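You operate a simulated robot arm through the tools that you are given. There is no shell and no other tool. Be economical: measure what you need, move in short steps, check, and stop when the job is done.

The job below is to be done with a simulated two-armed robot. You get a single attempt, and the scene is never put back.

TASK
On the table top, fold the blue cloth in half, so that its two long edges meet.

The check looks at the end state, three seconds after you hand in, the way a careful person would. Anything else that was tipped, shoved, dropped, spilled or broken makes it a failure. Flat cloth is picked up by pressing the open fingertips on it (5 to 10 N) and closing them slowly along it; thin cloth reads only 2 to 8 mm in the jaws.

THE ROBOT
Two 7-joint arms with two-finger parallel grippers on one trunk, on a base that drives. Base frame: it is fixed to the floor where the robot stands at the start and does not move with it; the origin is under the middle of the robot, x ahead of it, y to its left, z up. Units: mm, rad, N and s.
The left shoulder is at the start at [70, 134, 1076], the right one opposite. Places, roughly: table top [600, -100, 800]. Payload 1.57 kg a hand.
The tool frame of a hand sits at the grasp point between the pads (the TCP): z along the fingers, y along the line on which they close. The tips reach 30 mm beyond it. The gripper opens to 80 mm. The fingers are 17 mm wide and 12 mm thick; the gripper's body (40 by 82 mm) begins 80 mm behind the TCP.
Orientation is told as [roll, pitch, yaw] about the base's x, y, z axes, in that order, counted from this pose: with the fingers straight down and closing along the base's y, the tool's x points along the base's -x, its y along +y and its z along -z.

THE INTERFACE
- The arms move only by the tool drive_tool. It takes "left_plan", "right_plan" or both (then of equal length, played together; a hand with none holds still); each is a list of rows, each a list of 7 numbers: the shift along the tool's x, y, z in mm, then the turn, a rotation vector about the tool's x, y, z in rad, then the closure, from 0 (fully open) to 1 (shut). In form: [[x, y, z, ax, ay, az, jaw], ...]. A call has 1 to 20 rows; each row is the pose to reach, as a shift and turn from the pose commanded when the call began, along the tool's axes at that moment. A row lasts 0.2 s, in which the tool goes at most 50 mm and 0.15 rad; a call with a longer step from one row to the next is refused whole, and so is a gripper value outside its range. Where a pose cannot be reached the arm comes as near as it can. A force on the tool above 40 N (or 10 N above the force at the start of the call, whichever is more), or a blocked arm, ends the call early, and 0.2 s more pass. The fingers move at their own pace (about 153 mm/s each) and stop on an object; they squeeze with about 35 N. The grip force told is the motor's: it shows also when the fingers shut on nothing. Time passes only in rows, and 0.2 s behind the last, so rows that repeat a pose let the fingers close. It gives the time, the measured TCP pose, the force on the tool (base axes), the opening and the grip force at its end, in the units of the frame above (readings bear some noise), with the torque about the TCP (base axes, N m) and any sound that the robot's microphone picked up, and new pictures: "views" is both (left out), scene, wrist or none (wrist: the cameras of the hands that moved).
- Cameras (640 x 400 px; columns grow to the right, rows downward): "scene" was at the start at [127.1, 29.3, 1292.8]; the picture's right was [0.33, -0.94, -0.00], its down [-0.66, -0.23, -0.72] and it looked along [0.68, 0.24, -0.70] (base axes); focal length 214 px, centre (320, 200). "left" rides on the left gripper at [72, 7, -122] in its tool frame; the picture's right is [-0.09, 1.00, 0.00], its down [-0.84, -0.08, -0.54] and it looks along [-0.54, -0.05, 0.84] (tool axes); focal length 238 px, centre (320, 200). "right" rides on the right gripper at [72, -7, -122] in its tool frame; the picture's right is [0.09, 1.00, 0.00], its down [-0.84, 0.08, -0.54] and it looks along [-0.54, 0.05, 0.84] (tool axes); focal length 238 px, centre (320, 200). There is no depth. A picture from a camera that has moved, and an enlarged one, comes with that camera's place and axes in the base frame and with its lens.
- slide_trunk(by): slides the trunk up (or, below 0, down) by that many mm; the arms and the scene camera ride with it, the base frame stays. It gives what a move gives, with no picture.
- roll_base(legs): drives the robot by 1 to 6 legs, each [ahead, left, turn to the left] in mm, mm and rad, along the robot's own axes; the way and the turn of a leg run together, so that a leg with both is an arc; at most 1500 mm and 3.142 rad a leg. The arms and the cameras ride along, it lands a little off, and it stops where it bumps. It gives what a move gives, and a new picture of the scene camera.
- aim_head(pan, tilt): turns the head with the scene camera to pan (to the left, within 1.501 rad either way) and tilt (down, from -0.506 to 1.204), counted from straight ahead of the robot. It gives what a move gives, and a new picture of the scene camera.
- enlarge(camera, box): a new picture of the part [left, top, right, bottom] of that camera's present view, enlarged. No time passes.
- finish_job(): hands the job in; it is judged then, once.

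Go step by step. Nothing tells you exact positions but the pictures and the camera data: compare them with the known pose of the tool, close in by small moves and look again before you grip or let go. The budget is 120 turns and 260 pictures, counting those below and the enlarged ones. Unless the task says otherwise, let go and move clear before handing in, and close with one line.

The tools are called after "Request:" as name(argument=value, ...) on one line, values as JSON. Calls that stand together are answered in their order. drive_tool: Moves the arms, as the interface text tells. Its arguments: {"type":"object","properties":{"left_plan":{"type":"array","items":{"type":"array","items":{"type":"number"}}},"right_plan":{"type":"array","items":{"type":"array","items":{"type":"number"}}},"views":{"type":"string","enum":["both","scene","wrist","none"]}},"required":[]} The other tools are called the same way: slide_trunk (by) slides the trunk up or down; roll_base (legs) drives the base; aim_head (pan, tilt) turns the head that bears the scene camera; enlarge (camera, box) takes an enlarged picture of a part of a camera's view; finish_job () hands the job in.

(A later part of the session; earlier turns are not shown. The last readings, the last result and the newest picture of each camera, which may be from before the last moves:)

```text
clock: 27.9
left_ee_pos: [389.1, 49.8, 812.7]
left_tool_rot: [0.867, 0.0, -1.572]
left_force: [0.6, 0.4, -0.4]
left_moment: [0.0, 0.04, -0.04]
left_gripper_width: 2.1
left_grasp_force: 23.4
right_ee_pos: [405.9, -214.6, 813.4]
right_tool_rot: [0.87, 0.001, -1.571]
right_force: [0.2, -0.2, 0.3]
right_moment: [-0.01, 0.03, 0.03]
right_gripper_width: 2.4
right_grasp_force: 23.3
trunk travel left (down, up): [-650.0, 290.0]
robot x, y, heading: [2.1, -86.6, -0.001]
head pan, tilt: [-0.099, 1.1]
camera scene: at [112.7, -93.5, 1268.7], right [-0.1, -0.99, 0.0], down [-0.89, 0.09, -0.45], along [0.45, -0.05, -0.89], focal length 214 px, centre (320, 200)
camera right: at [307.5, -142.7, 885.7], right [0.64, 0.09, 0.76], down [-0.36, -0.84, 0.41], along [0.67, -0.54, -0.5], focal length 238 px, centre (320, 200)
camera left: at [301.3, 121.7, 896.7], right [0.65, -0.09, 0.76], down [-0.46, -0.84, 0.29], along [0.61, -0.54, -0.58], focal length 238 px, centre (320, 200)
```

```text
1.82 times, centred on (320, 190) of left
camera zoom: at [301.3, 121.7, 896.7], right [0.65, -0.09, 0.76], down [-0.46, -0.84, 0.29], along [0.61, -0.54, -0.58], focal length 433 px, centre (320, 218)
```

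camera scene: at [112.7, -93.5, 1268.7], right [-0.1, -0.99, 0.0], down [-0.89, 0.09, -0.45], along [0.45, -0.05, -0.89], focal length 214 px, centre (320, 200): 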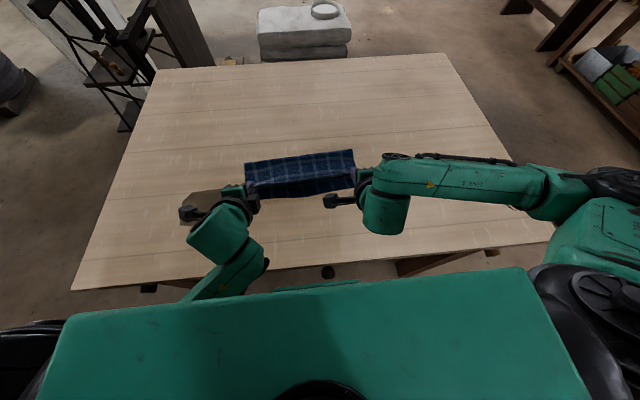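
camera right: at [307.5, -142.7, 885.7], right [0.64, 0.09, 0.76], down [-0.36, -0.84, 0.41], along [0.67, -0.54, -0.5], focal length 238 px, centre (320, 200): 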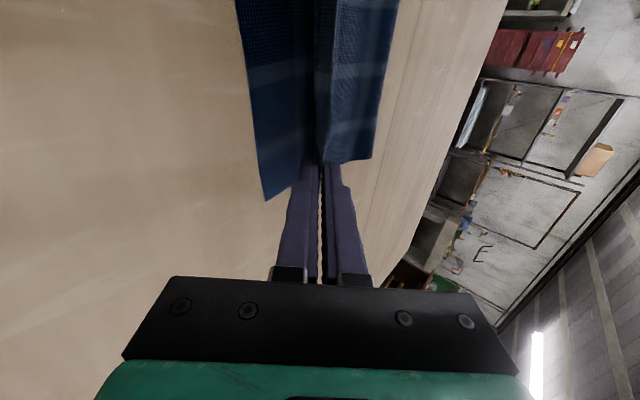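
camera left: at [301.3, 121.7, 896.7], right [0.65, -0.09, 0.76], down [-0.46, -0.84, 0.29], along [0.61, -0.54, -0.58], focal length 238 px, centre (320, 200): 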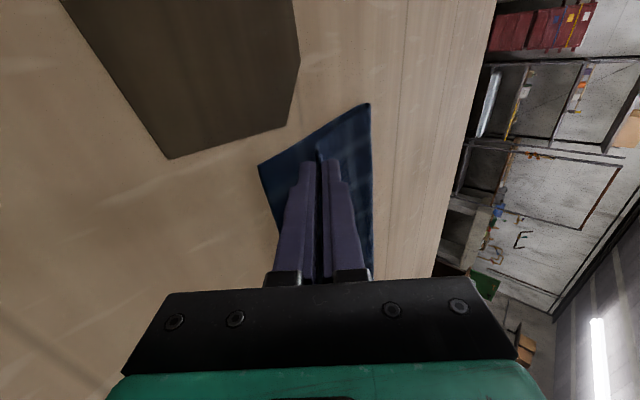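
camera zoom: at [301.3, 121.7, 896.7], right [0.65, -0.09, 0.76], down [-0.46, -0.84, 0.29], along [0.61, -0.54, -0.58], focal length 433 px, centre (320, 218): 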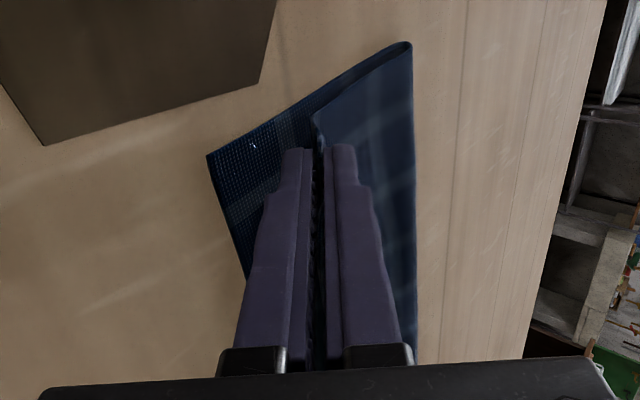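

The folded layer lies straight over the lower one, with the held strip leaning toward the near edge. I'll open the jaws while rising slightly, then draw back along the fingers.

Request:
drive_tool(left_plan=[[0, 2, -2, 0, 0, 0, 0.97], [0, 4, -3.5, 0, 0, 0, 0.9], [0, 7.6, -6.5, 0, 0, 0, 0.8], [0, 8, -7, 0, 0, 0, 0.75], [0, 8, -7, 0, 0, 0, 0.75], [0, 8, -15, 0, 0, 0, 0.75], [0, 8, -25, 0, 0, 0, 0.75], [0, 8, -40, 0, 0, 0, 0.75], [0, 8, -60, 0, 0, 0, 0.75], [0, 8, -80, 0, 0, 0, 0.75], [0, 8, -80, 0, 0, 0, 0.75]], right_plan=[[0, 2, -2, 0, 0, 0, 0.97], [0, 4, -3.5, 0, 0, 0, 0.9], [0, 7.6, -6.5, 0, 0, 0, 0.8], [0, 8, -7, 0, 0, 0, 0.75], [0, 8, -7, 0, 0, 0, 0.75], [0, 8, -15, 0, 0, 0, 0.75], [0, 8, -25, 0, 0, 0, 0.75], [0, 8, -40, 0, 0, 0, 0.75], [0, 8, -60, 0, 0, 0, 0.75], [0, 8, -80, 0, 0, 0, 0.75], [0, 8, -80, 0, 0, 0, 0.75]])

Request:
enlarge(camera="scene", box=[220, 130, 380, 230])

```text
clock: 29.9
left_ee_pos: [359.3, 52.8, 812.8]
left_tool_rot: [0.871, 0.172, -1.576]
left_force: [-1.6, -3.5, 15.7]
left_moment: [-0.03, -0.02, 0.02]
left_gripper_width: 9.1
left_grasp_force: 0.1
left hand out of reach, approached as far as the arm can: row 6, 7, 8, 9
right_ee_pos: [389.7, -207.8, 834.2]
right_tool_rot: [0.874, 0.024, -1.549]
right_force: [-0.1, 0.3, 0.9]
right_moment: [0.02, 0.01, -0.01]
right_gripper_width: 20.1
right_grasp_force: 0.1
right hand out of reach, approached as far as the arm can: row 7, 8, 9
trunk travel left (down, up): [-650.0, 290.0]
robot x, y, heading: [-1.3, -91.2, -0.002]
head pan, tilt: [-0.099, 1.1]
stopped in row 9 (left hand): the force on the tool passed its limit (the readings are from after the stop); the commanded pose is now the measured one
camera scene: at [105.5, -99.7, 1269.7], right [-0.1, -0.99, -0.01], down [-0.88, 0.09, -0.46], along [0.46, -0.04, -0.89], focal length 214 px, centre (320, 200)
camera right: at [290.2, -140.0, 908.4], right [0.64, 0.09, 0.77], down [-0.35, -0.86, 0.38], along [0.69, -0.51, -0.51], focal length 238 px, centre (320, 200)
camera left: at [271.6, 109.8, 906.3], right [0.64, -0.22, 0.73], down [-0.47, -0.87, 0.14], along [0.61, -0.44, -0.66], focal length 238 px, centre (320, 200)
```

scene: 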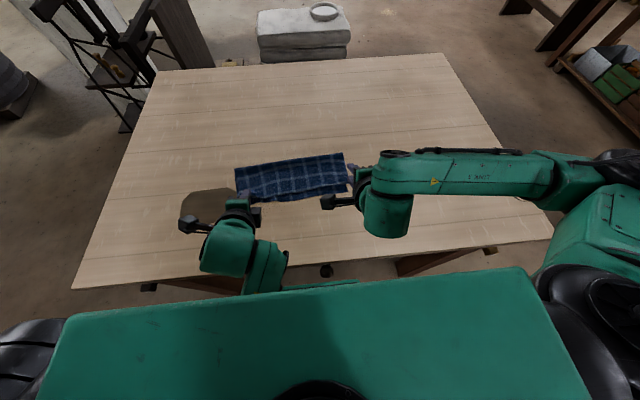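
right: 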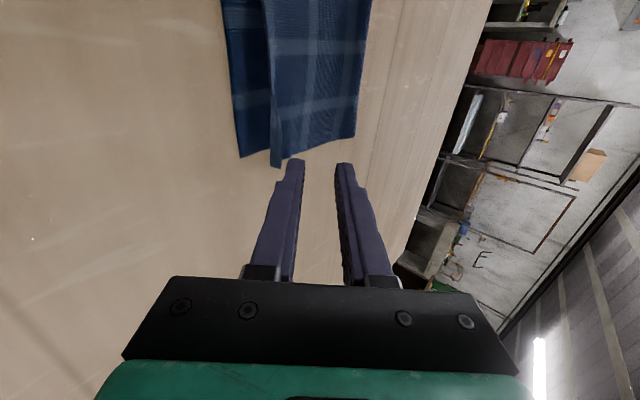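
left: 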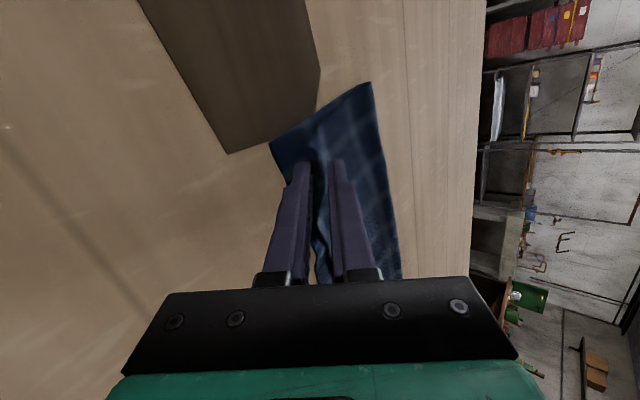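

```text
4.00 times, centred on (300, 180) of scene
camera zoom: at [105.5, -99.7, 1269.7], right [-0.1, -0.99, -0.01], down [-0.88, 0.09, -0.46], along [0.46, -0.04, -0.89], focal length 858 px, centre (400, 280)
```

zoom: 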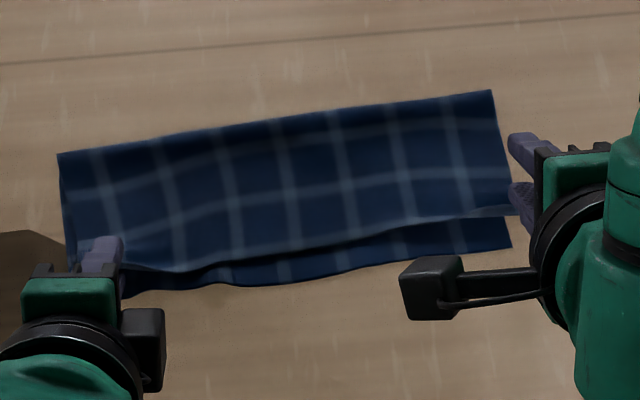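

The hands hit their near-reach limit and the left one touched down on the table. I'll raise the left hand a little and open it, then draw both hands back by rolling the base.

Request:
drive_tool(left_plan=[[0, 4, -3, 0, 0, 0, 0.88], [0, 6, -5, 0, 0, 0, 0.82], [0, 9, -7, 0, 0, 0, 0.75], [0, 9, -7, 0, 0, 0, 0.75]])

Request:
enlarge(camera="left", box=[220, 60, 420, 300])

Request:
enlarge(camera="right", box=[200, 60, 440, 300])

Request:
enlarge(camera="scene", box=[200, 130, 380, 240])

```text
clock: 30.9
left_ee_pos: [362.6, 55.4, 810.7]
left_tool_rot: [0.843, 0.186, -1.585]
left_force: [5.4, 6.9, 19.3]
left_moment: [0.16, -0.43, 0.09]
left_gripper_width: 5.2
left_grasp_force: 0.0
right_ee_pos: [392.9, -203.7, 832.3]
right_tool_rot: [0.871, 0.022, -1.547]
right_force: [0.6, -0.5, 0.3]
right_moment: [-0.03, 0.01, 0.03]
right_gripper_width: 20.0
right_grasp_force: 0.1
trunk travel left (down, up): [-650.0, 290.0]
robot x, y, heading: [1.1, -87.8, 0.004]
head pan, tilt: [-0.099, 1.1]
camera scene: at [111.5, -93.3, 1268.8], right [-0.1, -0.99, 0.0], down [-0.89, 0.09, -0.45], along [0.45, -0.05, -0.89], focal length 214 px, centre (320, 200)
camera left: at [276.6, 111.0, 908.4], right [0.66, -0.24, 0.71], down [-0.47, -0.87, 0.14], along [0.59, -0.43, -0.69], focal length 238 px, centre (320, 200)
```

scene: 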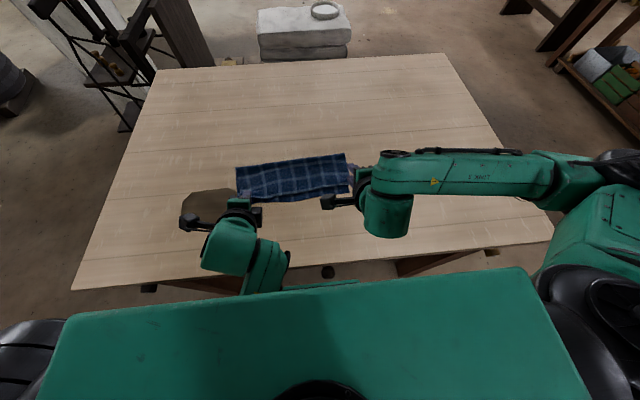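
left: 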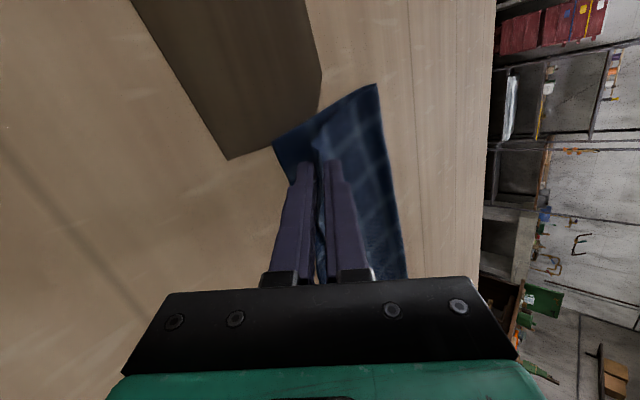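

```text
1.67 times, centred on (320, 180) of left
camera zoom: at [276.6, 111.0, 908.4], right [0.66, -0.24, 0.71], down [-0.47, -0.87, 0.14], along [0.59, -0.43, -0.69], focal length 397 px, centre (320, 233)
```

zoom: 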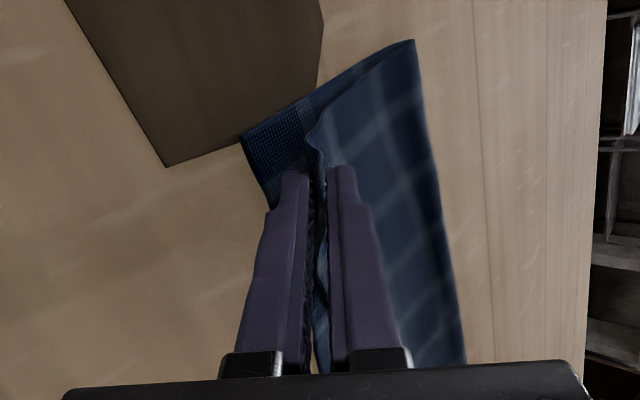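

```text
1.67 times, centred on (320, 180) of right
camera zoom: at [294.5, -135.3, 907.0], right [0.64, 0.09, 0.76], down [-0.35, -0.85, 0.39], along [0.69, -0.51, -0.52], focal length 397 px, centre (320, 233)
```

zoom: 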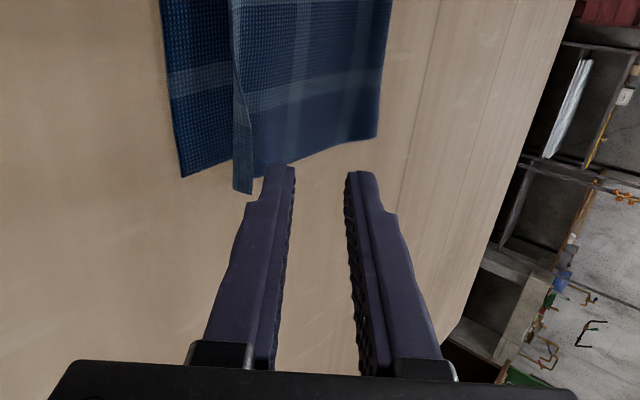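

```text
3.56 times, centred on (290, 185) of scene
camera zoom: at [111.5, -93.3, 1268.8], right [-0.1, -0.99, 0.0], down [-0.89, 0.09, -0.45], along [0.45, -0.05, -0.89], focal length 763 px, centre (427, 253)
```

zoom: 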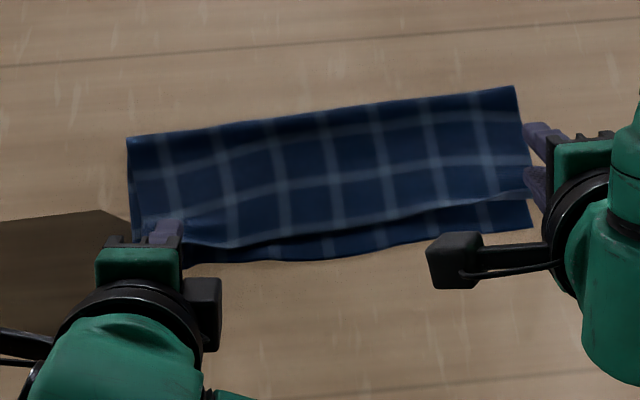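

The right hand is free. The left is jammed at its near limit and pressing on the table, so I'll lift everything gently with the trunk.

Request:
slide_trunk(by=12)

Request:
enlarge(camera="left", box=[220, 60, 420, 300])

```text
clock: 31.5
left_ee_pos: [361.5, 54.9, 821.1]
left_tool_rot: [0.838, 0.179, -1.586]
left_force: [0.8, 0.4, 0.4]
left_moment: [0.01, 0.01, 0.02]
left_gripper_width: 20.0
left_grasp_force: 0.0
right_ee_pos: [394.1, -203.7, 844.1]
right_tool_rot: [0.868, 0.022, -1.549]
right_force: [0.5, 0.2, -0.4]
right_moment: [-0.01, 0.04, 0.0]
right_gripper_width: 20.0
right_grasp_force: 0.1
trunk travel left (down, up): [-662.0, 278.0]
robot x, y, heading: [-0.0, -90.1, -0.0]
head pan, tilt: [-0.099, 1.1]
```

```text
1.67 times, centred on (320, 180) of left
camera zoom: at [277.6, 110.4, 919.3], right [0.66, -0.23, 0.71], down [-0.47, -0.87, 0.15], along [0.59, -0.43, -0.69], focal length 397 px, centre (320, 233)
```

zoom: 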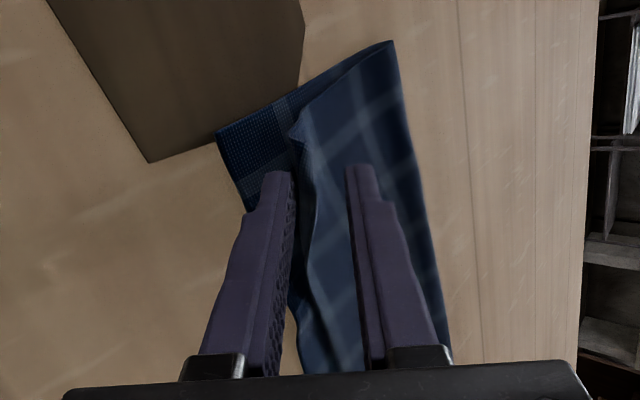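

Both jaws are open and unloaded, so I roll the base straight back to slide the fingers out.

Request:
roll_base(legs=[[-100, 0, 0]])

Request:
enlarge(camera="scene", box=[200, 90, 380, 200])

Request:
enlarge(camera="left", box=[120, 0, 520, 300])

Request:
enlarge(camera="right", box=[120, 0, 520, 300])

```text
clock: 32.7
left_ee_pos: [264.2, 53.2, 822.7]
left_tool_rot: [0.84, 0.179, -1.584]
left_force: [-0.4, -0.5, -0.5]
left_moment: [0.01, 0.01, -0.03]
left_gripper_width: 20.1
left_grasp_force: 0.1
right_ee_pos: [294.5, -204.0, 844.1]
right_tool_rot: [0.867, 0.025, -1.551]
right_force: [-0.5, 0.0, -0.4]
right_moment: [0.0, -0.01, -0.01]
right_gripper_width: 20.3
right_grasp_force: 0.1
trunk travel left (down, up): [-662.0, 278.0]
robot x, y, heading: [-100.1, -90.0, -0.005]
head pan, tilt: [-0.099, 1.1]
camera scene: at [12.3, -93.9, 1280.7], right [-0.1, -0.99, 0.0], down [-0.89, 0.09, -0.45], along [0.45, -0.05, -0.89], focal length 214 px, centre (320, 200)
```

scene: 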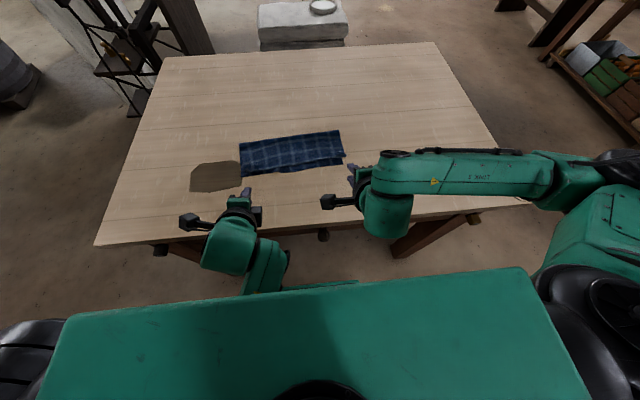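

```text
3.56 times, centred on (290, 145) of scene
camera zoom: at [12.3, -93.9, 1280.7], right [-0.1, -0.99, 0.0], down [-0.89, 0.09, -0.45], along [0.45, -0.05, -0.89], focal length 763 px, centre (427, 396)
```

zoom: 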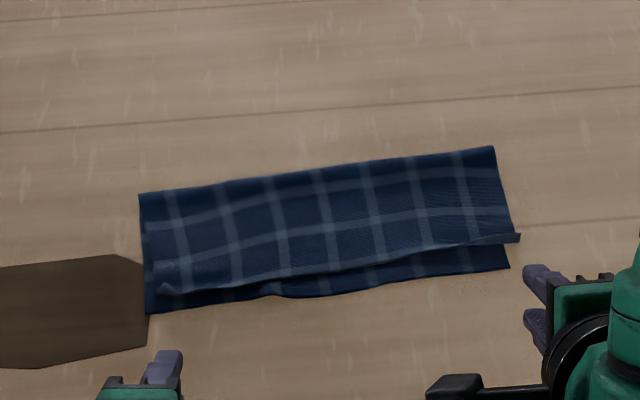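

```text
1.33 times, centred on (320, 150) of left
camera zoom: at [178.1, 110.7, 920.0], right [0.66, -0.23, 0.71], down [-0.47, -0.87, 0.15], along [0.59, -0.43, -0.68], focal length 318 px, centre (320, 267)
```

zoom: 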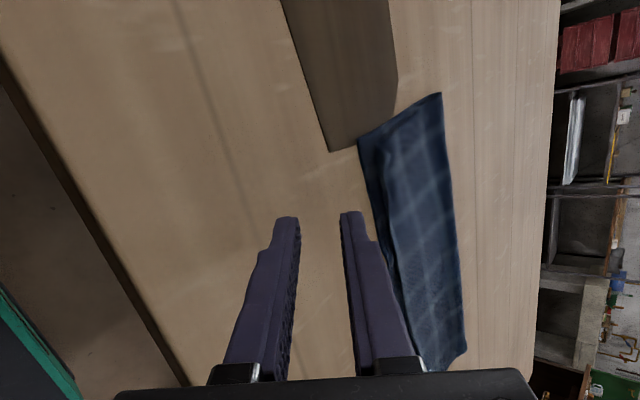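

```text
1.33 times, centred on (320, 150) of right
camera zoom: at [195.0, -136.0, 918.6], right [0.64, 0.09, 0.76], down [-0.35, -0.85, 0.39], along [0.69, -0.51, -0.52], focal length 318 px, centre (320, 267)
```

zoom: 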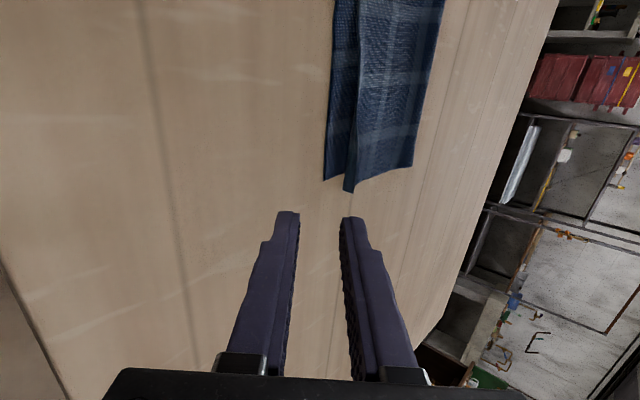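

The fold is down and the hands are clear. The upper edge looks 12–20 mm short of the lower edge with a lip along it, so I'll bring the hands up and upright to look more closely.

Request:
drive_tool(left_plan=[[0, 17, -3, 0.12, 0, 0, 0.75], [0, 35, -7, 0.24, 0, 0, 0.75], [0, 52, -10, 0.36, 0, 0, 0.75], [0, 70, -14, 0.48, 0, 0, 0.75], [0, 88, -18, 0.6, 0, 0, 0.75], [0, 105, -21, 0.72, 0, 0, 0.75], [0, 122, -25, 0.85, 0, 0, 0.75], [0, 122, -25, 0.85, 0, 0, 0.75]], right_plan=[[0, 17, -3, 0.12, 0, 0, 0.75], [0, 35, -7, 0.24, 0, 0, 0.75], [0, 52, -10, 0.36, 0, 0, 0.75], [0, 70, -14, 0.48, 0, 0, 0.75], [0, 88, -18, 0.6, 0, 0, 0.75], [0, 105, -21, 0.72, 0, 0, 0.75], [0, 122, -25, 0.87, 0, 0, 0.75], [0, 122, -25, 0.87, 0, 0, 0.75]])

```text
clock: 33.7
left_ee_pos: [300.7, 100.4, 855.2]
left_tool_rot: [0.345, 0.398, -1.571]
left_force: [0.6, -0.6, -0.3]
left_moment: [0.03, -0.02, -0.01]
left_gripper_width: 19.9
left_grasp_force: 0.0
left hand out of reach, approached as far as the arm can: row 4, 5
right_ee_pos: [329.1, -204.5, 906.0]
right_tool_rot: [0.387, 0.022, -1.551]
right_force: [0.3, 0.6, -0.4]
right_moment: [-0.03, -0.02, 0.0]
right_gripper_width: 20.1
right_grasp_force: 0.0
trunk travel left (down, up): [-662.0, 278.0]
robot x, y, heading: [-99.8, -91.5, -0.001]
head pan, tilt: [-0.099, 1.1]
stopped in row 5 (left hand): the arm was blocked; the commanded pose is now the measured one
camera scene: at [13.9, -93.1, 1280.5], right [-0.1, -0.99, 0.0], down [-0.89, 0.09, -0.45], along [0.45, -0.05, -0.89], focal length 214 px, centre (320, 200)
camera right: at [275.4, -134.9, 1017.8], right [0.92, 0.1, 0.38], down [-0.11, -0.85, 0.51], along [0.37, -0.52, -0.77], focal length 238 px, centre (320, 200)
camera left: at [266.1, 120.5, 989.7], right [0.94, -0.22, 0.27], down [-0.26, -0.96, 0.12], along [0.24, -0.18, -0.95], focal length 238 px, centre (320, 200)
```

scene: 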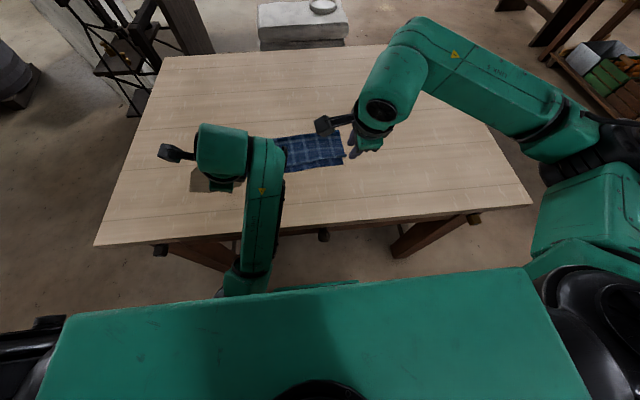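
right: 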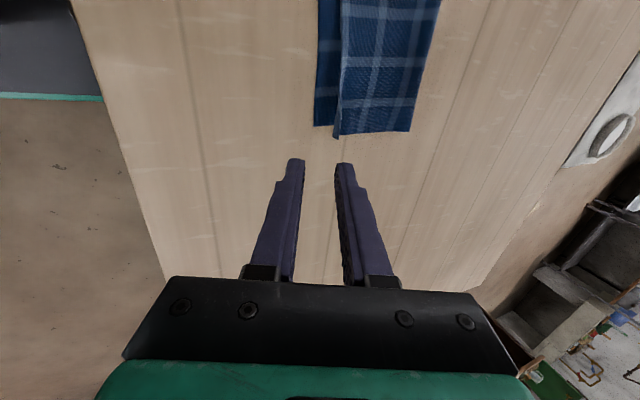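
left: 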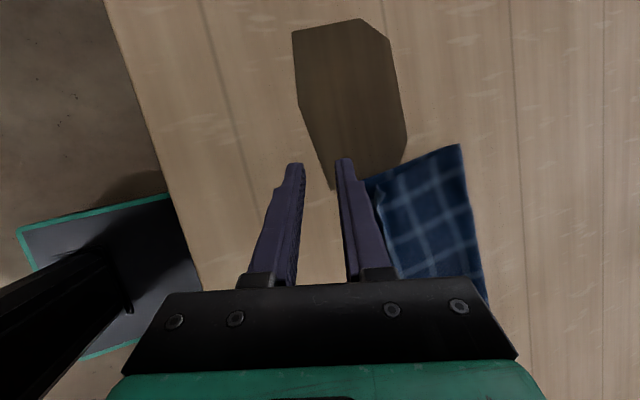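

Request:
drive_tool(left_plan=[[13, 10, -28, 0, 0, 0, 0.75], [26, 20, -57, 0, 0, 0, 0.75], [39, 31, -86, 0, 0, 0, 0.75], [58, 46, -130, 0, 0, 0, 0.75], [58, 46, -130, 0, 0, 0, 0.75]], right_plan=[[0, 20, -5, 0.1, 0, 0, 0.75], [0, 45, 0, 0.2, 0, 0, 0.75], [0, 60, 0, 0.3, 0, 0, 0.75], [0, 60, 0, 0.387, 0, 0, 0.75], [0, 60, 0, 0.387, 0, 0, 0.75]])

Request:
enlarge(camera="scene", box=[230, 110, 360, 190])

Request:
enlarge(camera="right", box=[160, 0, 480, 200])

```text
refused: row 4 steps farther than a row can; nothing moved
```

```text
4.92 times, centred on (295, 150) of scene
camera zoom: at [13.9, -93.1, 1280.5], right [-0.1, -0.99, 0.0], down [-0.89, 0.09, -0.45], along [0.45, -0.05, -0.89], focal length 1056 px, centre (443, 446)
```

zoom: 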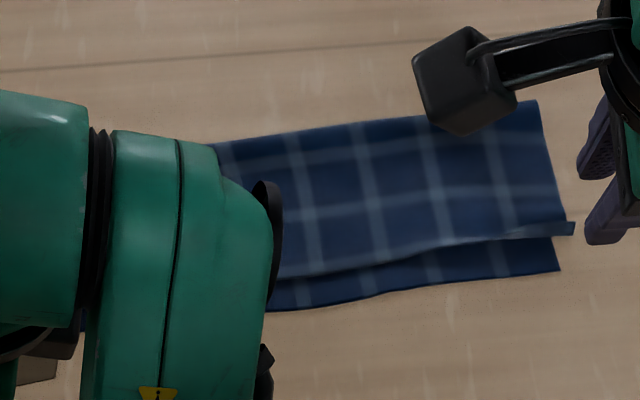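

```text
2.00 times, centred on (320, 100) of right
camera zoom: at [275.4, -134.9, 1017.8], right [0.92, 0.1, 0.38], down [-0.11, -0.85, 0.51], along [0.37, -0.52, -0.77], focal length 477 px, centre (320, 400)
```

zoom: 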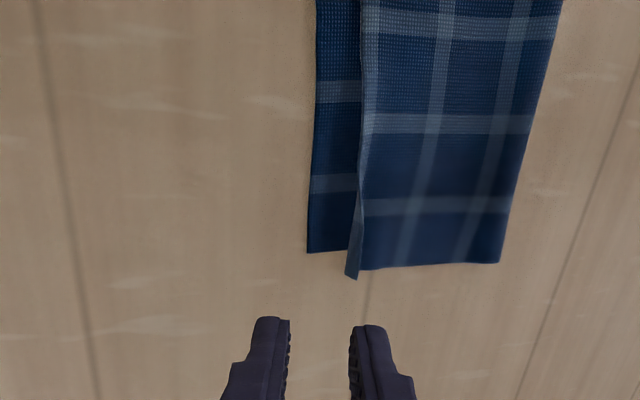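

Request:
drive_tool(left_plan=[[13, 10, -28, 0, 0, 0, 0.75], [26, 20, -57, 0, 0, 0, 0.75], [39, 31, -86, 0, 0, 0, 0.75], [52, 41, -115, 0, 0, 0, 0.75], [60, 48, -135, 0, 0, 0, 0.75], [60, 48, -135, 0, 0, 0, 0.75]], right_plan=[[0, 20, -5, 0.1, 0, 0, 0.75], [0, 30, 0, 0.2, 0, 0, 0.75], [0, 40, 0, 0.3, 0, 0, 0.75], [0, 40, 0, 0.387, 0, 0, 0.75], [0, 40, 0, 0.387, 0, 0, 0.75], [0, 40, 0, 0.387, 0, 0, 0.75]])

Request:
enlarge(camera="right", box=[160, 0, 480, 200])

```text
clock: 34.2
left_ee_pos: [298.1, 151.9, 893.1]
left_tool_rot: [0.333, 0.613, -1.55]
left_force: [0.1, -0.4, -0.1]
left_moment: [0.01, 0.0, -0.04]
left_gripper_width: 19.9
left_grasp_force: 0.0
left hand out of reach, approached as far as the arm can: row 2
right_ee_pos: [349.6, -202.7, 918.6]
right_tool_rot: [0.252, 0.02, -1.549]
right_force: [-0.2, -0.3, -0.1]
right_moment: [0.01, -0.02, -0.01]
right_gripper_width: 20.0
right_grasp_force: 0.1
trunk travel left (down, up): [-662.0, 278.0]
robot x, y, heading: [-98.6, -90.9, 0.003]
head pan, tilt: [-0.099, 1.1]
stopped in row 2 (left hand): the arm was blocked; the commanded pose is now the measured one
camera scene: at [14.0, -93.1, 1280.5], right [-0.1, -0.99, 0.0], down [-0.89, 0.09, -0.45], along [0.45, -0.05, -0.89], focal length 214 px, centre (320, 200)
camera right: at [311.2, -134.2, 1035.3], right [0.96, 0.11, 0.25], down [-0.04, -0.85, 0.53], along [0.27, -0.52, -0.81], focal length 238 px, centre (320, 200)
camera left: at [264.9, 142.0, 1030.1], right [0.95, -0.24, 0.21], down [-0.23, -0.97, -0.08], along [0.23, 0.03, -0.97], focal length 238 px, centre (320, 200)
```

scene: 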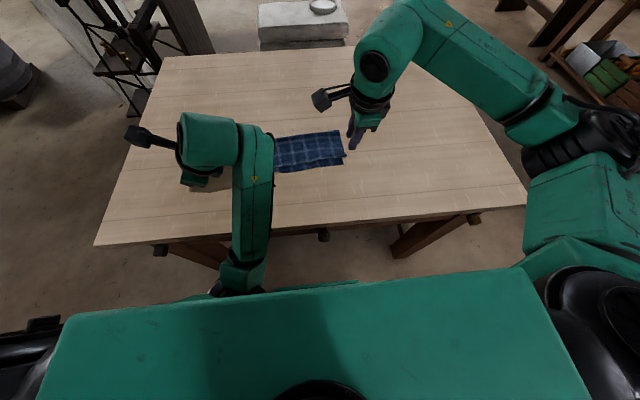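
right: 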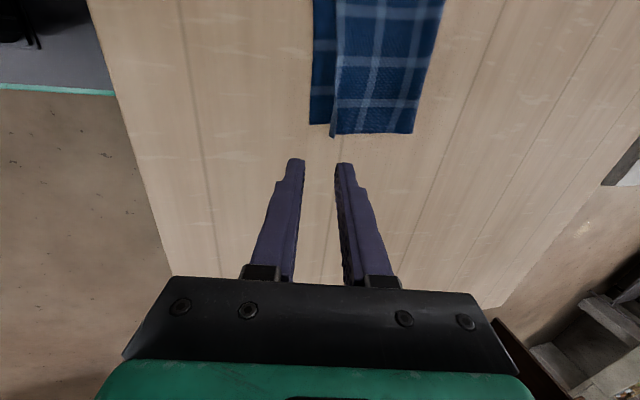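
left: 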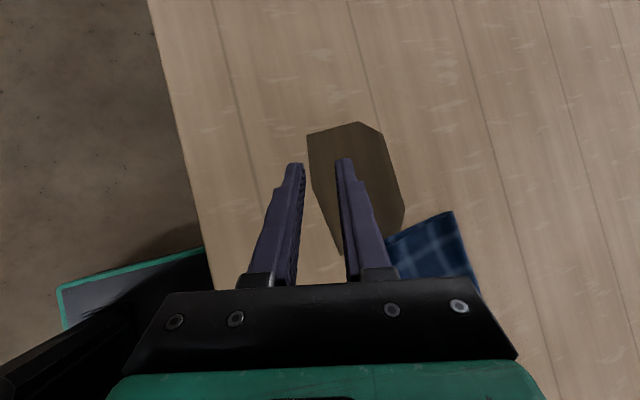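

```text
2.00 times, centred on (320, 100) of right
camera zoom: at [311.2, -134.2, 1035.3], right [0.96, 0.11, 0.25], down [-0.04, -0.85, 0.53], along [0.27, -0.52, -0.81], focal length 477 px, centre (320, 400)
```

zoom: 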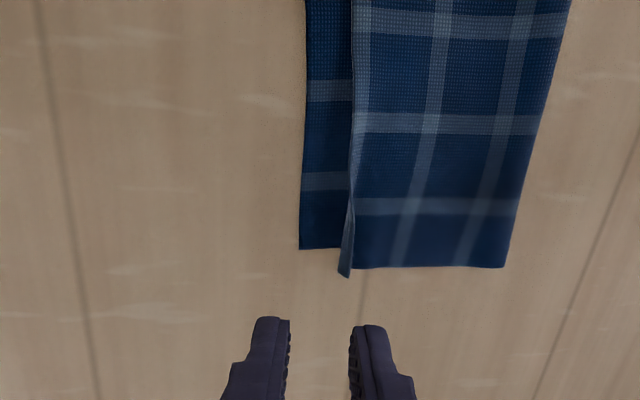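

The fold line is off: the upper layer is about 103 mm deep and the lower about 140, so the upper edge must come about 25–30 mm nearer. First I'll lift clear and unwind both wrists to zero yaw.

Request:
slide_trunk(by=100)

Request:
drive_tool(left_plan=[[0, 0, 0, 0, 0, -0.14, 0.75], [0, 0, 0, 0, 0, -0.28, 0.75], [0, 0, 0, 0, 0, -0.42, 0.75], [0, 0, 0, 0, 0, -0.56, 0.75], [0, 0, 0, 0, 0, -0.7, 0.75], [0, 0, 0, 0, 0, -0.84, 0.75], [0, 0, 0, 0, 0, -0.98, 0.75], [0, 0, 0, 0, 0, -1.12, 0.75], [0, 0, 0, 0, 0, -1.26, 0.75], [0, 0, 0, 0, 0, -1.4, 0.75], [0, 0, 0, 0, 0, -1.54, 0.75]], views="scene")

Request:
drive_tool(right_plan=[[0, 5, 0, 0.125, 0, 0, 0.5], [0, 10, 0, 0.252, 0, 0, 0.3], [0, 10, 0, 0.252, 0, 0, 0]], views="none")

```text
clock: 35.6
left_ee_pos: [297.9, 151.0, 995.2]
left_tool_rot: [0.332, 0.611, -1.549]
left_force: [0.5, -0.6, 0.2]
left_moment: [0.0, 0.01, -0.01]
left_gripper_width: 20.0
left_grasp_force: 0.2
right_ee_pos: [347.9, -203.5, 1019.2]
right_tool_rot: [0.252, 0.022, -1.551]
right_force: [-0.5, -0.8, 0.1]
right_moment: [-0.01, -0.01, 0.03]
right_gripper_width: 20.0
right_grasp_force: 0.0
trunk travel left (down, up): [-762.0, 178.0]
robot x, y, heading: [-101.5, -88.6, 0.001]
head pan, tilt: [-0.099, 1.1]
```

```text
clock: 37.2
left_ee_pos: [296.4, 186.6, 1003.6]
left_tool_rot: [0.802, 0.203, -0.626]
left_force: [-0.7, 0.7, 0.4]
left_moment: [-0.01, 0.04, 0.03]
left_gripper_width: 20.1
left_grasp_force: 0.1
right_ee_pos: [348.9, -204.3, 1020.0]
right_tool_rot: [0.253, 0.02, -1.549]
right_force: [0.4, 0.3, 0.2]
right_moment: [-0.02, 0.0, 0.04]
right_gripper_width: 20.3
right_grasp_force: 0.0
trunk travel left (down, up): [-762.0, 178.0]
robot x, y, heading: [-95.7, -91.6, 0.0]
head pan, tilt: [-0.099, 1.1]
stopped in row 7 (left hand): the arm was blocked; the commanded pose is now the measured one
camera scene: at [12.4, -93.7, 1380.7], right [-0.1, -0.99, 0.0], down [-0.89, 0.09, -0.45], along [0.45, -0.05, -0.89], focal length 214 px, centre (320, 200)
```

scene: 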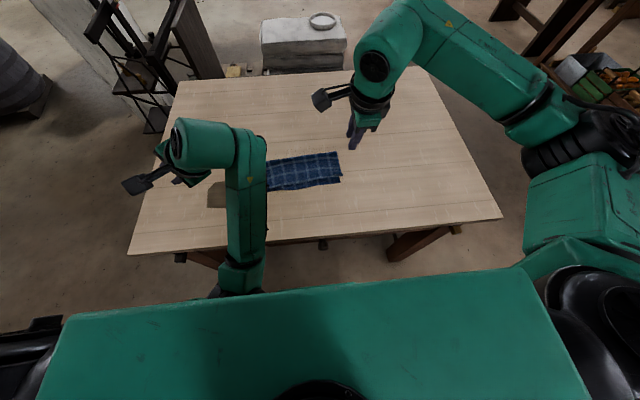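

```text
clock: 38.0
left_ee_pos: [296.5, 185.0, 1005.4]
left_tool_rot: [0.801, 0.203, -0.624]
left_force: [-0.9, -0.1, -0.3]
left_moment: [0.0, 0.0, 0.02]
left_gripper_width: 19.9
left_grasp_force: 0.2
right_ee_pos: [357.8, -204.9, 1020.8]
right_tool_rot: [0.001, 0.021, -1.55]
right_force: [-1.2, -0.1, -0.7]
right_moment: [0.01, -0.06, 0.0]
right_gripper_width: 80.1
right_grasp_force: 0.2
trunk travel left (down, up): [-762.0, 178.0]
robot x, y, heading: [-101.5, -86.5, -0.001]
head pan, tilt: [-0.099, 1.1]
```

Request:
drive_tool(left_plan=[[-5, 12, 5, 0, 0, 0, 0.5], [-11, 24, 11, 0.104, 0.008, -0.084, 0], [-16, 36, 16, 0.208, 0.016, -0.168, 0], [-22, 48, 22, 0.312, 0.024, -0.252, 0], [-27, 60, 27, 0.416, 0.032, -0.336, 0], [-33, 72, 33, 0.52, 0.04, -0.42, 0], [-38, 85, 38, 0.625, 0.048, -0.503, 0], [-44, 97, 44, 0.729, 0.056, -0.587, 0], [-44, 97, 44, 0.833, 0.065, -0.67, 0], [-44, 97, 44, 0.833, 0.065, -0.67, 0]], right_plan=[[0, 0, 0, 0, 0, -0.14, 0], [0, 0, 0, 0, 0, -0.28, 0], [0, 0, 0, 0, 0, -0.42, 0], [0, 0, 0, 0, 0, -0.56, 0], [0, 0, 0, 0, 0, -0.7, 0], [0, 0, 0, 0, 0, -0.84, 0], [0, 0, 0, 0, 0, -0.98, 0], [0, 0, 0, 0, 0, -1.12, 0], [0, 0, 0, 0, 0, -1.26, 0], [0, 0, 0, 0, 0, -1.4, 0]])

```text
clock: 40.2
left_ee_pos: [397.4, 234.8, 1033.9]
left_tool_rot: [-0.002, 0.002, 0.001]
left_force: [-0.3, -0.3, 0.6]
left_moment: [0.03, 0.02, 0.04]
left_gripper_width: 80.1
left_grasp_force: 0.0
right_ee_pos: [356.5, -204.8, 1021.8]
right_tool_rot: [0.022, 0.003, -0.147]
right_force: [0.7, 0.1, 0.2]
right_moment: [0.01, -0.01, 0.02]
right_gripper_width: 79.9
right_grasp_force: 0.1
trunk travel left (down, up): [-762.0, 178.0]
robot x, y, heading: [-100.1, -92.6, -0.0]
head pan, tilt: [-0.099, 1.1]
camera scene: at [12.5, -94.0, 1380.7], right [-0.1, -0.99, 0.0], down [-0.89, 0.09, -0.45], along [0.45, -0.05, -0.89], focal length 214 px, centre (320, 200)
camera right: at [285.5, -202.5, 1142.2], right [0.06, 1.0, 0.02], down [0.84, -0.06, 0.54], along [0.54, -0.01, -0.84], focal length 238 px, centre (320, 200)
camera left: at [325.0, 242.1, 1155.5], right [0.09, 1.0, 0.0], down [0.84, -0.08, 0.54], along [0.54, -0.05, -0.84], focal length 238 px, centre (320, 200)
```

scene: 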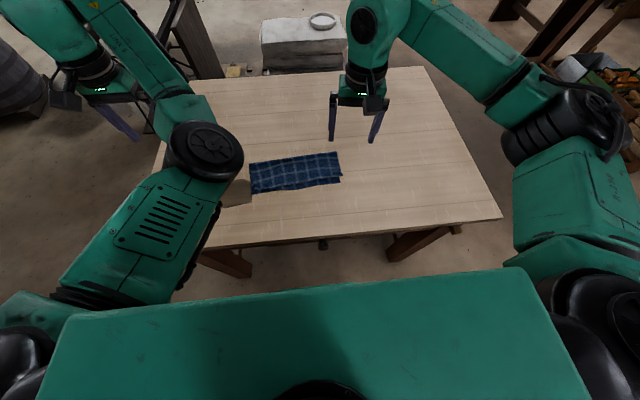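
right: 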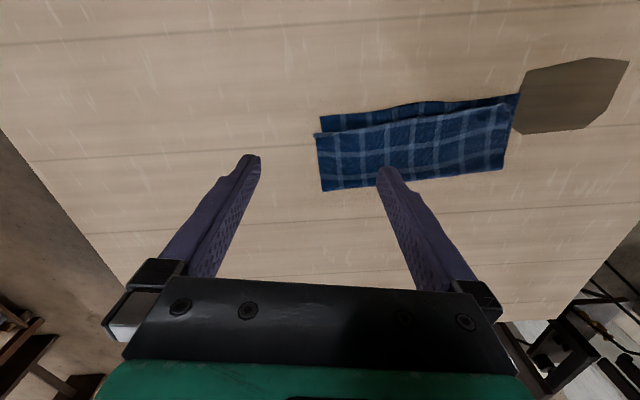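
left: 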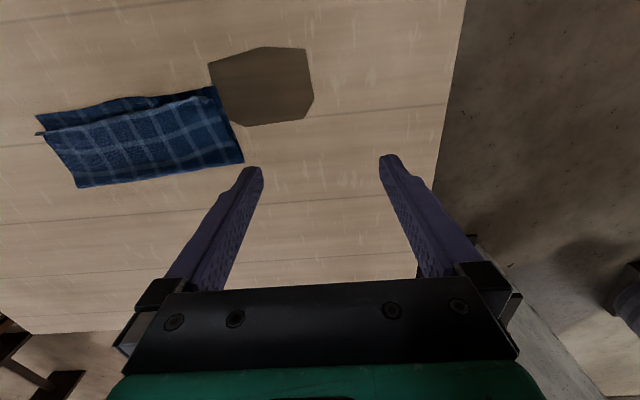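

Request:
enlarge(camera="right", box=[290, 40, 640, 210])

Request:
enlarge(camera="left", box=[20, 40, 340, 200])

```text
1.83 times, centred on (465, 125) of right
camera zoom: at [285.5, -202.5, 1142.2], right [0.06, 1.0, 0.02], down [0.84, -0.06, 0.54], along [0.54, -0.01, -0.84], focal length 436 px, centre (55, 337)
```

zoom: 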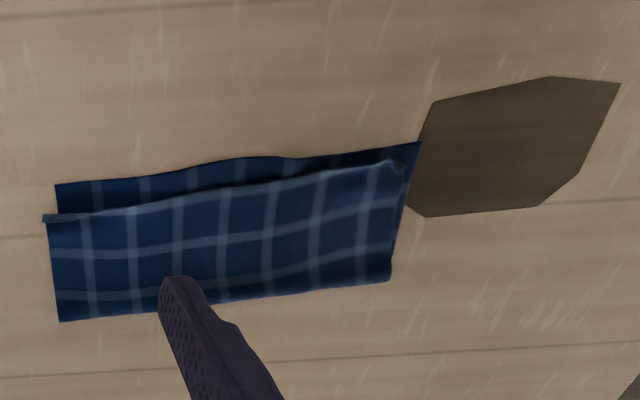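

```text
2.00 times, centred on (180, 120) of left
camera zoom: at [325.0, 242.1, 1155.5], right [0.09, 1.0, 0.0], down [0.84, -0.08, 0.54], along [0.54, -0.05, -0.84], focal length 477 px, centre (600, 360)
```

zoom: 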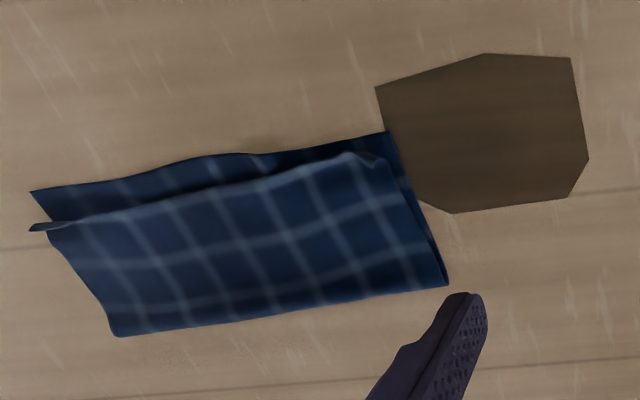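

Measured now: the upper edge needs to move toward -x by about 24 mm at the right end and 11 mm at the left, and about 14 mm toward +y. I'll try to slide the top layer gently with four open fingertips, starting by positioning above it.

Request:
slide_trunk(by=-100)

Request:
drive_tool(right_plan=[[-8, 11, 0, 0.004, 0, -0.025, 0], [-16, 23, 0, 0.008, 0, -0.05, 0], [-25, 34, 10, 0.012, 0, -0.075, 0], [-33, 45, 25, 0.016, 0, -0.1, 0], [-41, 57, 40, 0.02, 0, -0.125, 0], [-49, 68, 56, 0.022, 0, -0.147, 0], [-49, 68, 71, 0.022, 0, -0.147, 0], [-49, 68, 71, 0.022, 0, -0.147, 0]], left_plan=[[0, -35, 0, 0, 0, 0, 0], [-1, -70, 0, 0, 0, 0, 0], [-1, -110, 10, 0, 0, 0, 0], [-2, -150, 25, 0, 0, 0, 0], [-2, -190, 45, 0, 0, 0, 0], [-3, -225, 65, 0, 0, 0, 0], [-3, -225, 84, 0, 0, 0, 0], [-3, -225, 84, 0, 0, 0, 0]])

```text
clock: 41.5
left_ee_pos: [395.8, 236.3, 933.8]
left_tool_rot: [-0.001, 0.001, 0.0]
left_force: [0.0, 0.6, -0.4]
left_moment: [0.04, 0.01, 0.0]
left_gripper_width: 80.1
left_grasp_force: 0.0
right_ee_pos: [358.2, -203.8, 921.8]
right_tool_rot: [0.021, 0.004, -0.15]
right_force: [-0.4, 0.5, -0.3]
right_moment: [0.0, -0.04, 0.02]
right_gripper_width: 80.1
right_grasp_force: 0.2
trunk travel left (down, up): [-662.0, 278.0]
robot x, y, heading: [-99.6, -89.2, -0.002]
head pan, tilt: [-0.099, 1.1]
```

```text
clock: 43.3
left_ee_pos: [431.9, 23.7, 838.9]
left_tool_rot: [0.016, -0.016, 0.027]
left_force: [-0.4, 1.4, -0.6]
left_moment: [0.0, -0.03, 0.03]
left_gripper_width: 80.3
left_grasp_force: 0.1
left hand out of reach, approached as far as the arm can: row 1, 2, 3, 4, 5, 6, 7, 8
right_ee_pos: [415.1, -144.0, 850.9]
right_tool_rot: [-0.001, 0.003, -0.003]
right_force: [0.3, 0.0, 0.0]
right_moment: [-0.01, 0.01, 0.04]
right_gripper_width: 80.0
right_grasp_force: 0.0
trunk travel left (down, up): [-662.0, 278.0]
robot x, y, heading: [-99.0, -92.8, -0.002]
head pan, tilt: [-0.099, 1.1]
camera scene: at [12.5, -93.9, 1280.7], right [-0.1, -0.99, 0.0], down [-0.89, 0.09, -0.45], along [0.45, -0.05, -0.89], focal length 214 px, centre (320, 200)
camera right: at [343.4, -149.5, 971.9], right [-0.09, 1.0, 0.0], down [0.84, 0.08, 0.54], along [0.54, 0.05, -0.84], focal length 238 px, centre (320, 200)
camera left: at [357.9, 26.9, 958.6], right [0.07, 1.0, 0.02], down [0.83, -0.06, 0.55], along [0.55, -0.02, -0.83], focal length 238 px, centre (320, 200)
```

scene: 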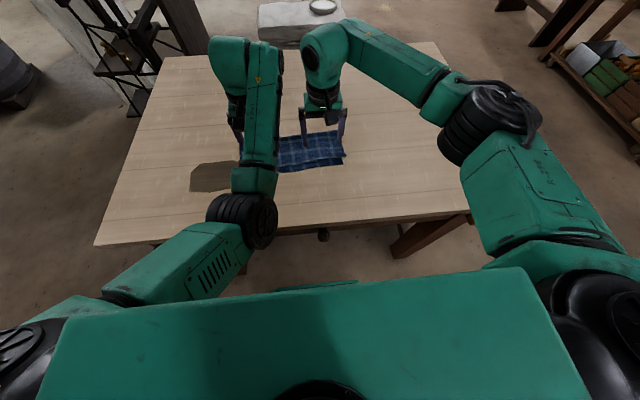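
right: 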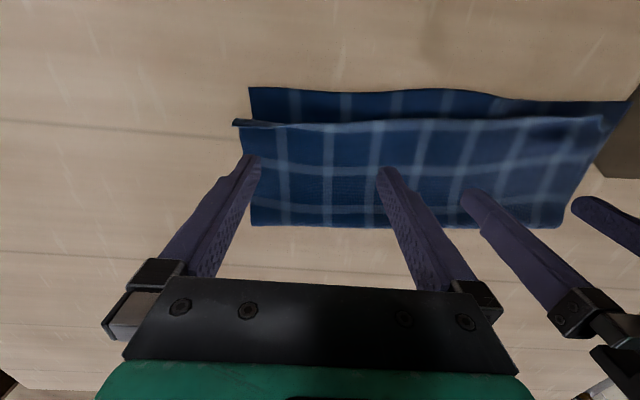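
left: 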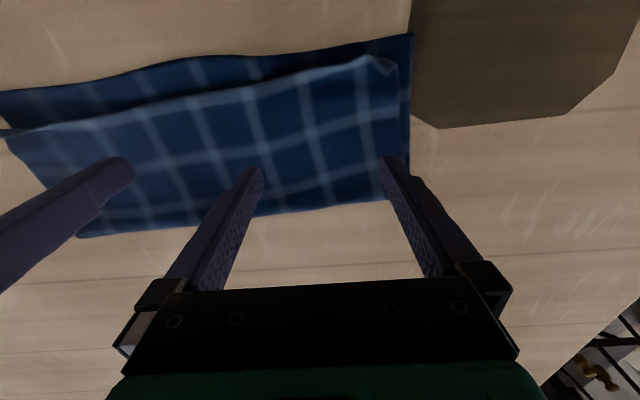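

The left arm hits its limits here, so I'll park it up and out and test the friction slide with the right hand alone.

Request:
drive_tool(left_plan=[[0, 0, -40, 0, 0, 0, 0], [0, 20, -80, 0, 0, 0, 0], [0, 60, -110, 0, 0, 0, 0], [0, 100, -130, 0, 0, 0, 0], [0, 140, -130, 0, 0, 0, 0], [0, 180, -130, 0, 0, 0, 0], [0, 180, -130, 0, 0, 0, 0]], views="none")

Request:
drive_tool(right_plan=[[0, 0, 15, 0, 0, 0, 0], [0, 0, 26, 0, 0, 0, 0], [0, 0, 32, 0, 0, 0, 0], [0, 0, 34, 0, 0, 0, 0], [0, 0, 34, 0, 0, 0, 0]], views="wrist")

```text
clock: 44.9
left_ee_pos: [424.8, 187.2, 964.2]
left_tool_rot: [-0.001, 0.003, -0.002]
left_force: [-0.4, 0.0, 0.0]
left_moment: [0.0, 0.01, 0.0]
left_gripper_width: 79.7
left_grasp_force: 0.0
left hand out of reach, approached as far as the arm can: row 1, 2, 3, 4, 5
right_ee_pos: [415.8, -144.2, 851.8]
right_tool_rot: [0.0, 0.002, -0.004]
right_force: [0.3, -0.5, 0.1]
right_moment: [-0.01, 0.02, 0.02]
right_gripper_width: 80.0
right_grasp_force: 0.0
trunk travel left (down, up): [-662.0, 278.0]
robot x, y, heading: [-98.0, -90.3, -0.001]
head pan, tilt: [-0.099, 1.1]
```

```text
clock: 46.1
left_ee_pos: [425.6, 189.6, 965.0]
left_tool_rot: [0.0, 0.002, -0.004]
left_force: [0.2, -0.2, 1.0]
left_moment: [-0.01, -0.03, 0.02]
left_gripper_width: 80.1
left_grasp_force: 0.1
right_ee_pos: [415.5, -143.1, 816.5]
right_tool_rot: [0.0, 0.002, -0.003]
right_force: [-0.2, -0.5, 0.2]
right_moment: [0.0, -0.01, 0.0]
right_gripper_width: 79.9
right_grasp_force: 0.0
trunk travel left (down, up): [-662.0, 278.0]
robot x, y, heading: [-105.7, -89.1, -0.004]
head pan, tilt: [-0.099, 1.1]
camera right: at [343.9, -149.1, 937.8], right [-0.09, 1.0, 0.0], down [0.84, 0.08, 0.54], along [0.54, 0.05, -0.84], focal length 238 px, centre (320, 200)
```

right: 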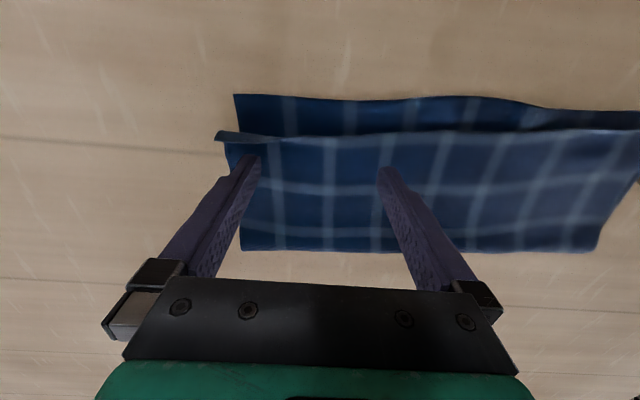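

Request:
drive_tool(right_plan=[[0, 0, 3, 0, 0, 0, 0], [0, 0, 6, 0, 0, 0, 0], [0, 0, 6, 0, 0, 0, 0], [3, 1, 6, 0, 0, 0, 0], [6, 2, 6, 0, 0, 0, 0], [9, 3, 6, 0, 0, 0, 0], [12, 4, 6, 0, 0, 0, 0], [12, 4, 6, 0, 0, 0, 0]], views="wrist")

```text
clock: 47.9
left_ee_pos: [426.1, 188.9, 964.9]
left_tool_rot: [-0.001, 0.001, -0.002]
left_force: [0.2, 0.3, 0.0]
left_moment: [0.02, -0.01, 0.01]
left_gripper_width: 79.9
left_grasp_force: 0.0
right_ee_pos: [404.8, -137.6, 812.5]
right_tool_rot: [-0.001, 0.003, -0.003]
right_force: [2.7, -0.5, 10.1]
right_moment: [-0.42, -0.12, 0.12]
right_gripper_width: 79.9
right_grasp_force: 0.0
trunk travel left (down, up): [-662.0, 278.0]
robot x, y, heading: [-99.9, -91.2, -0.001]
head pan, tilt: [-0.099, 1.1]
camera right: at [332.0, -143.9, 933.1], right [-0.09, 1.0, 0.0], down [0.84, 0.07, 0.54], along [0.54, 0.05, -0.84], focal length 238 px, centre (320, 200)
```

right: 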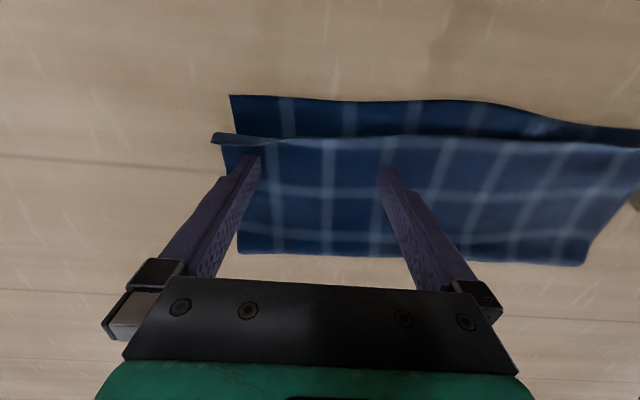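

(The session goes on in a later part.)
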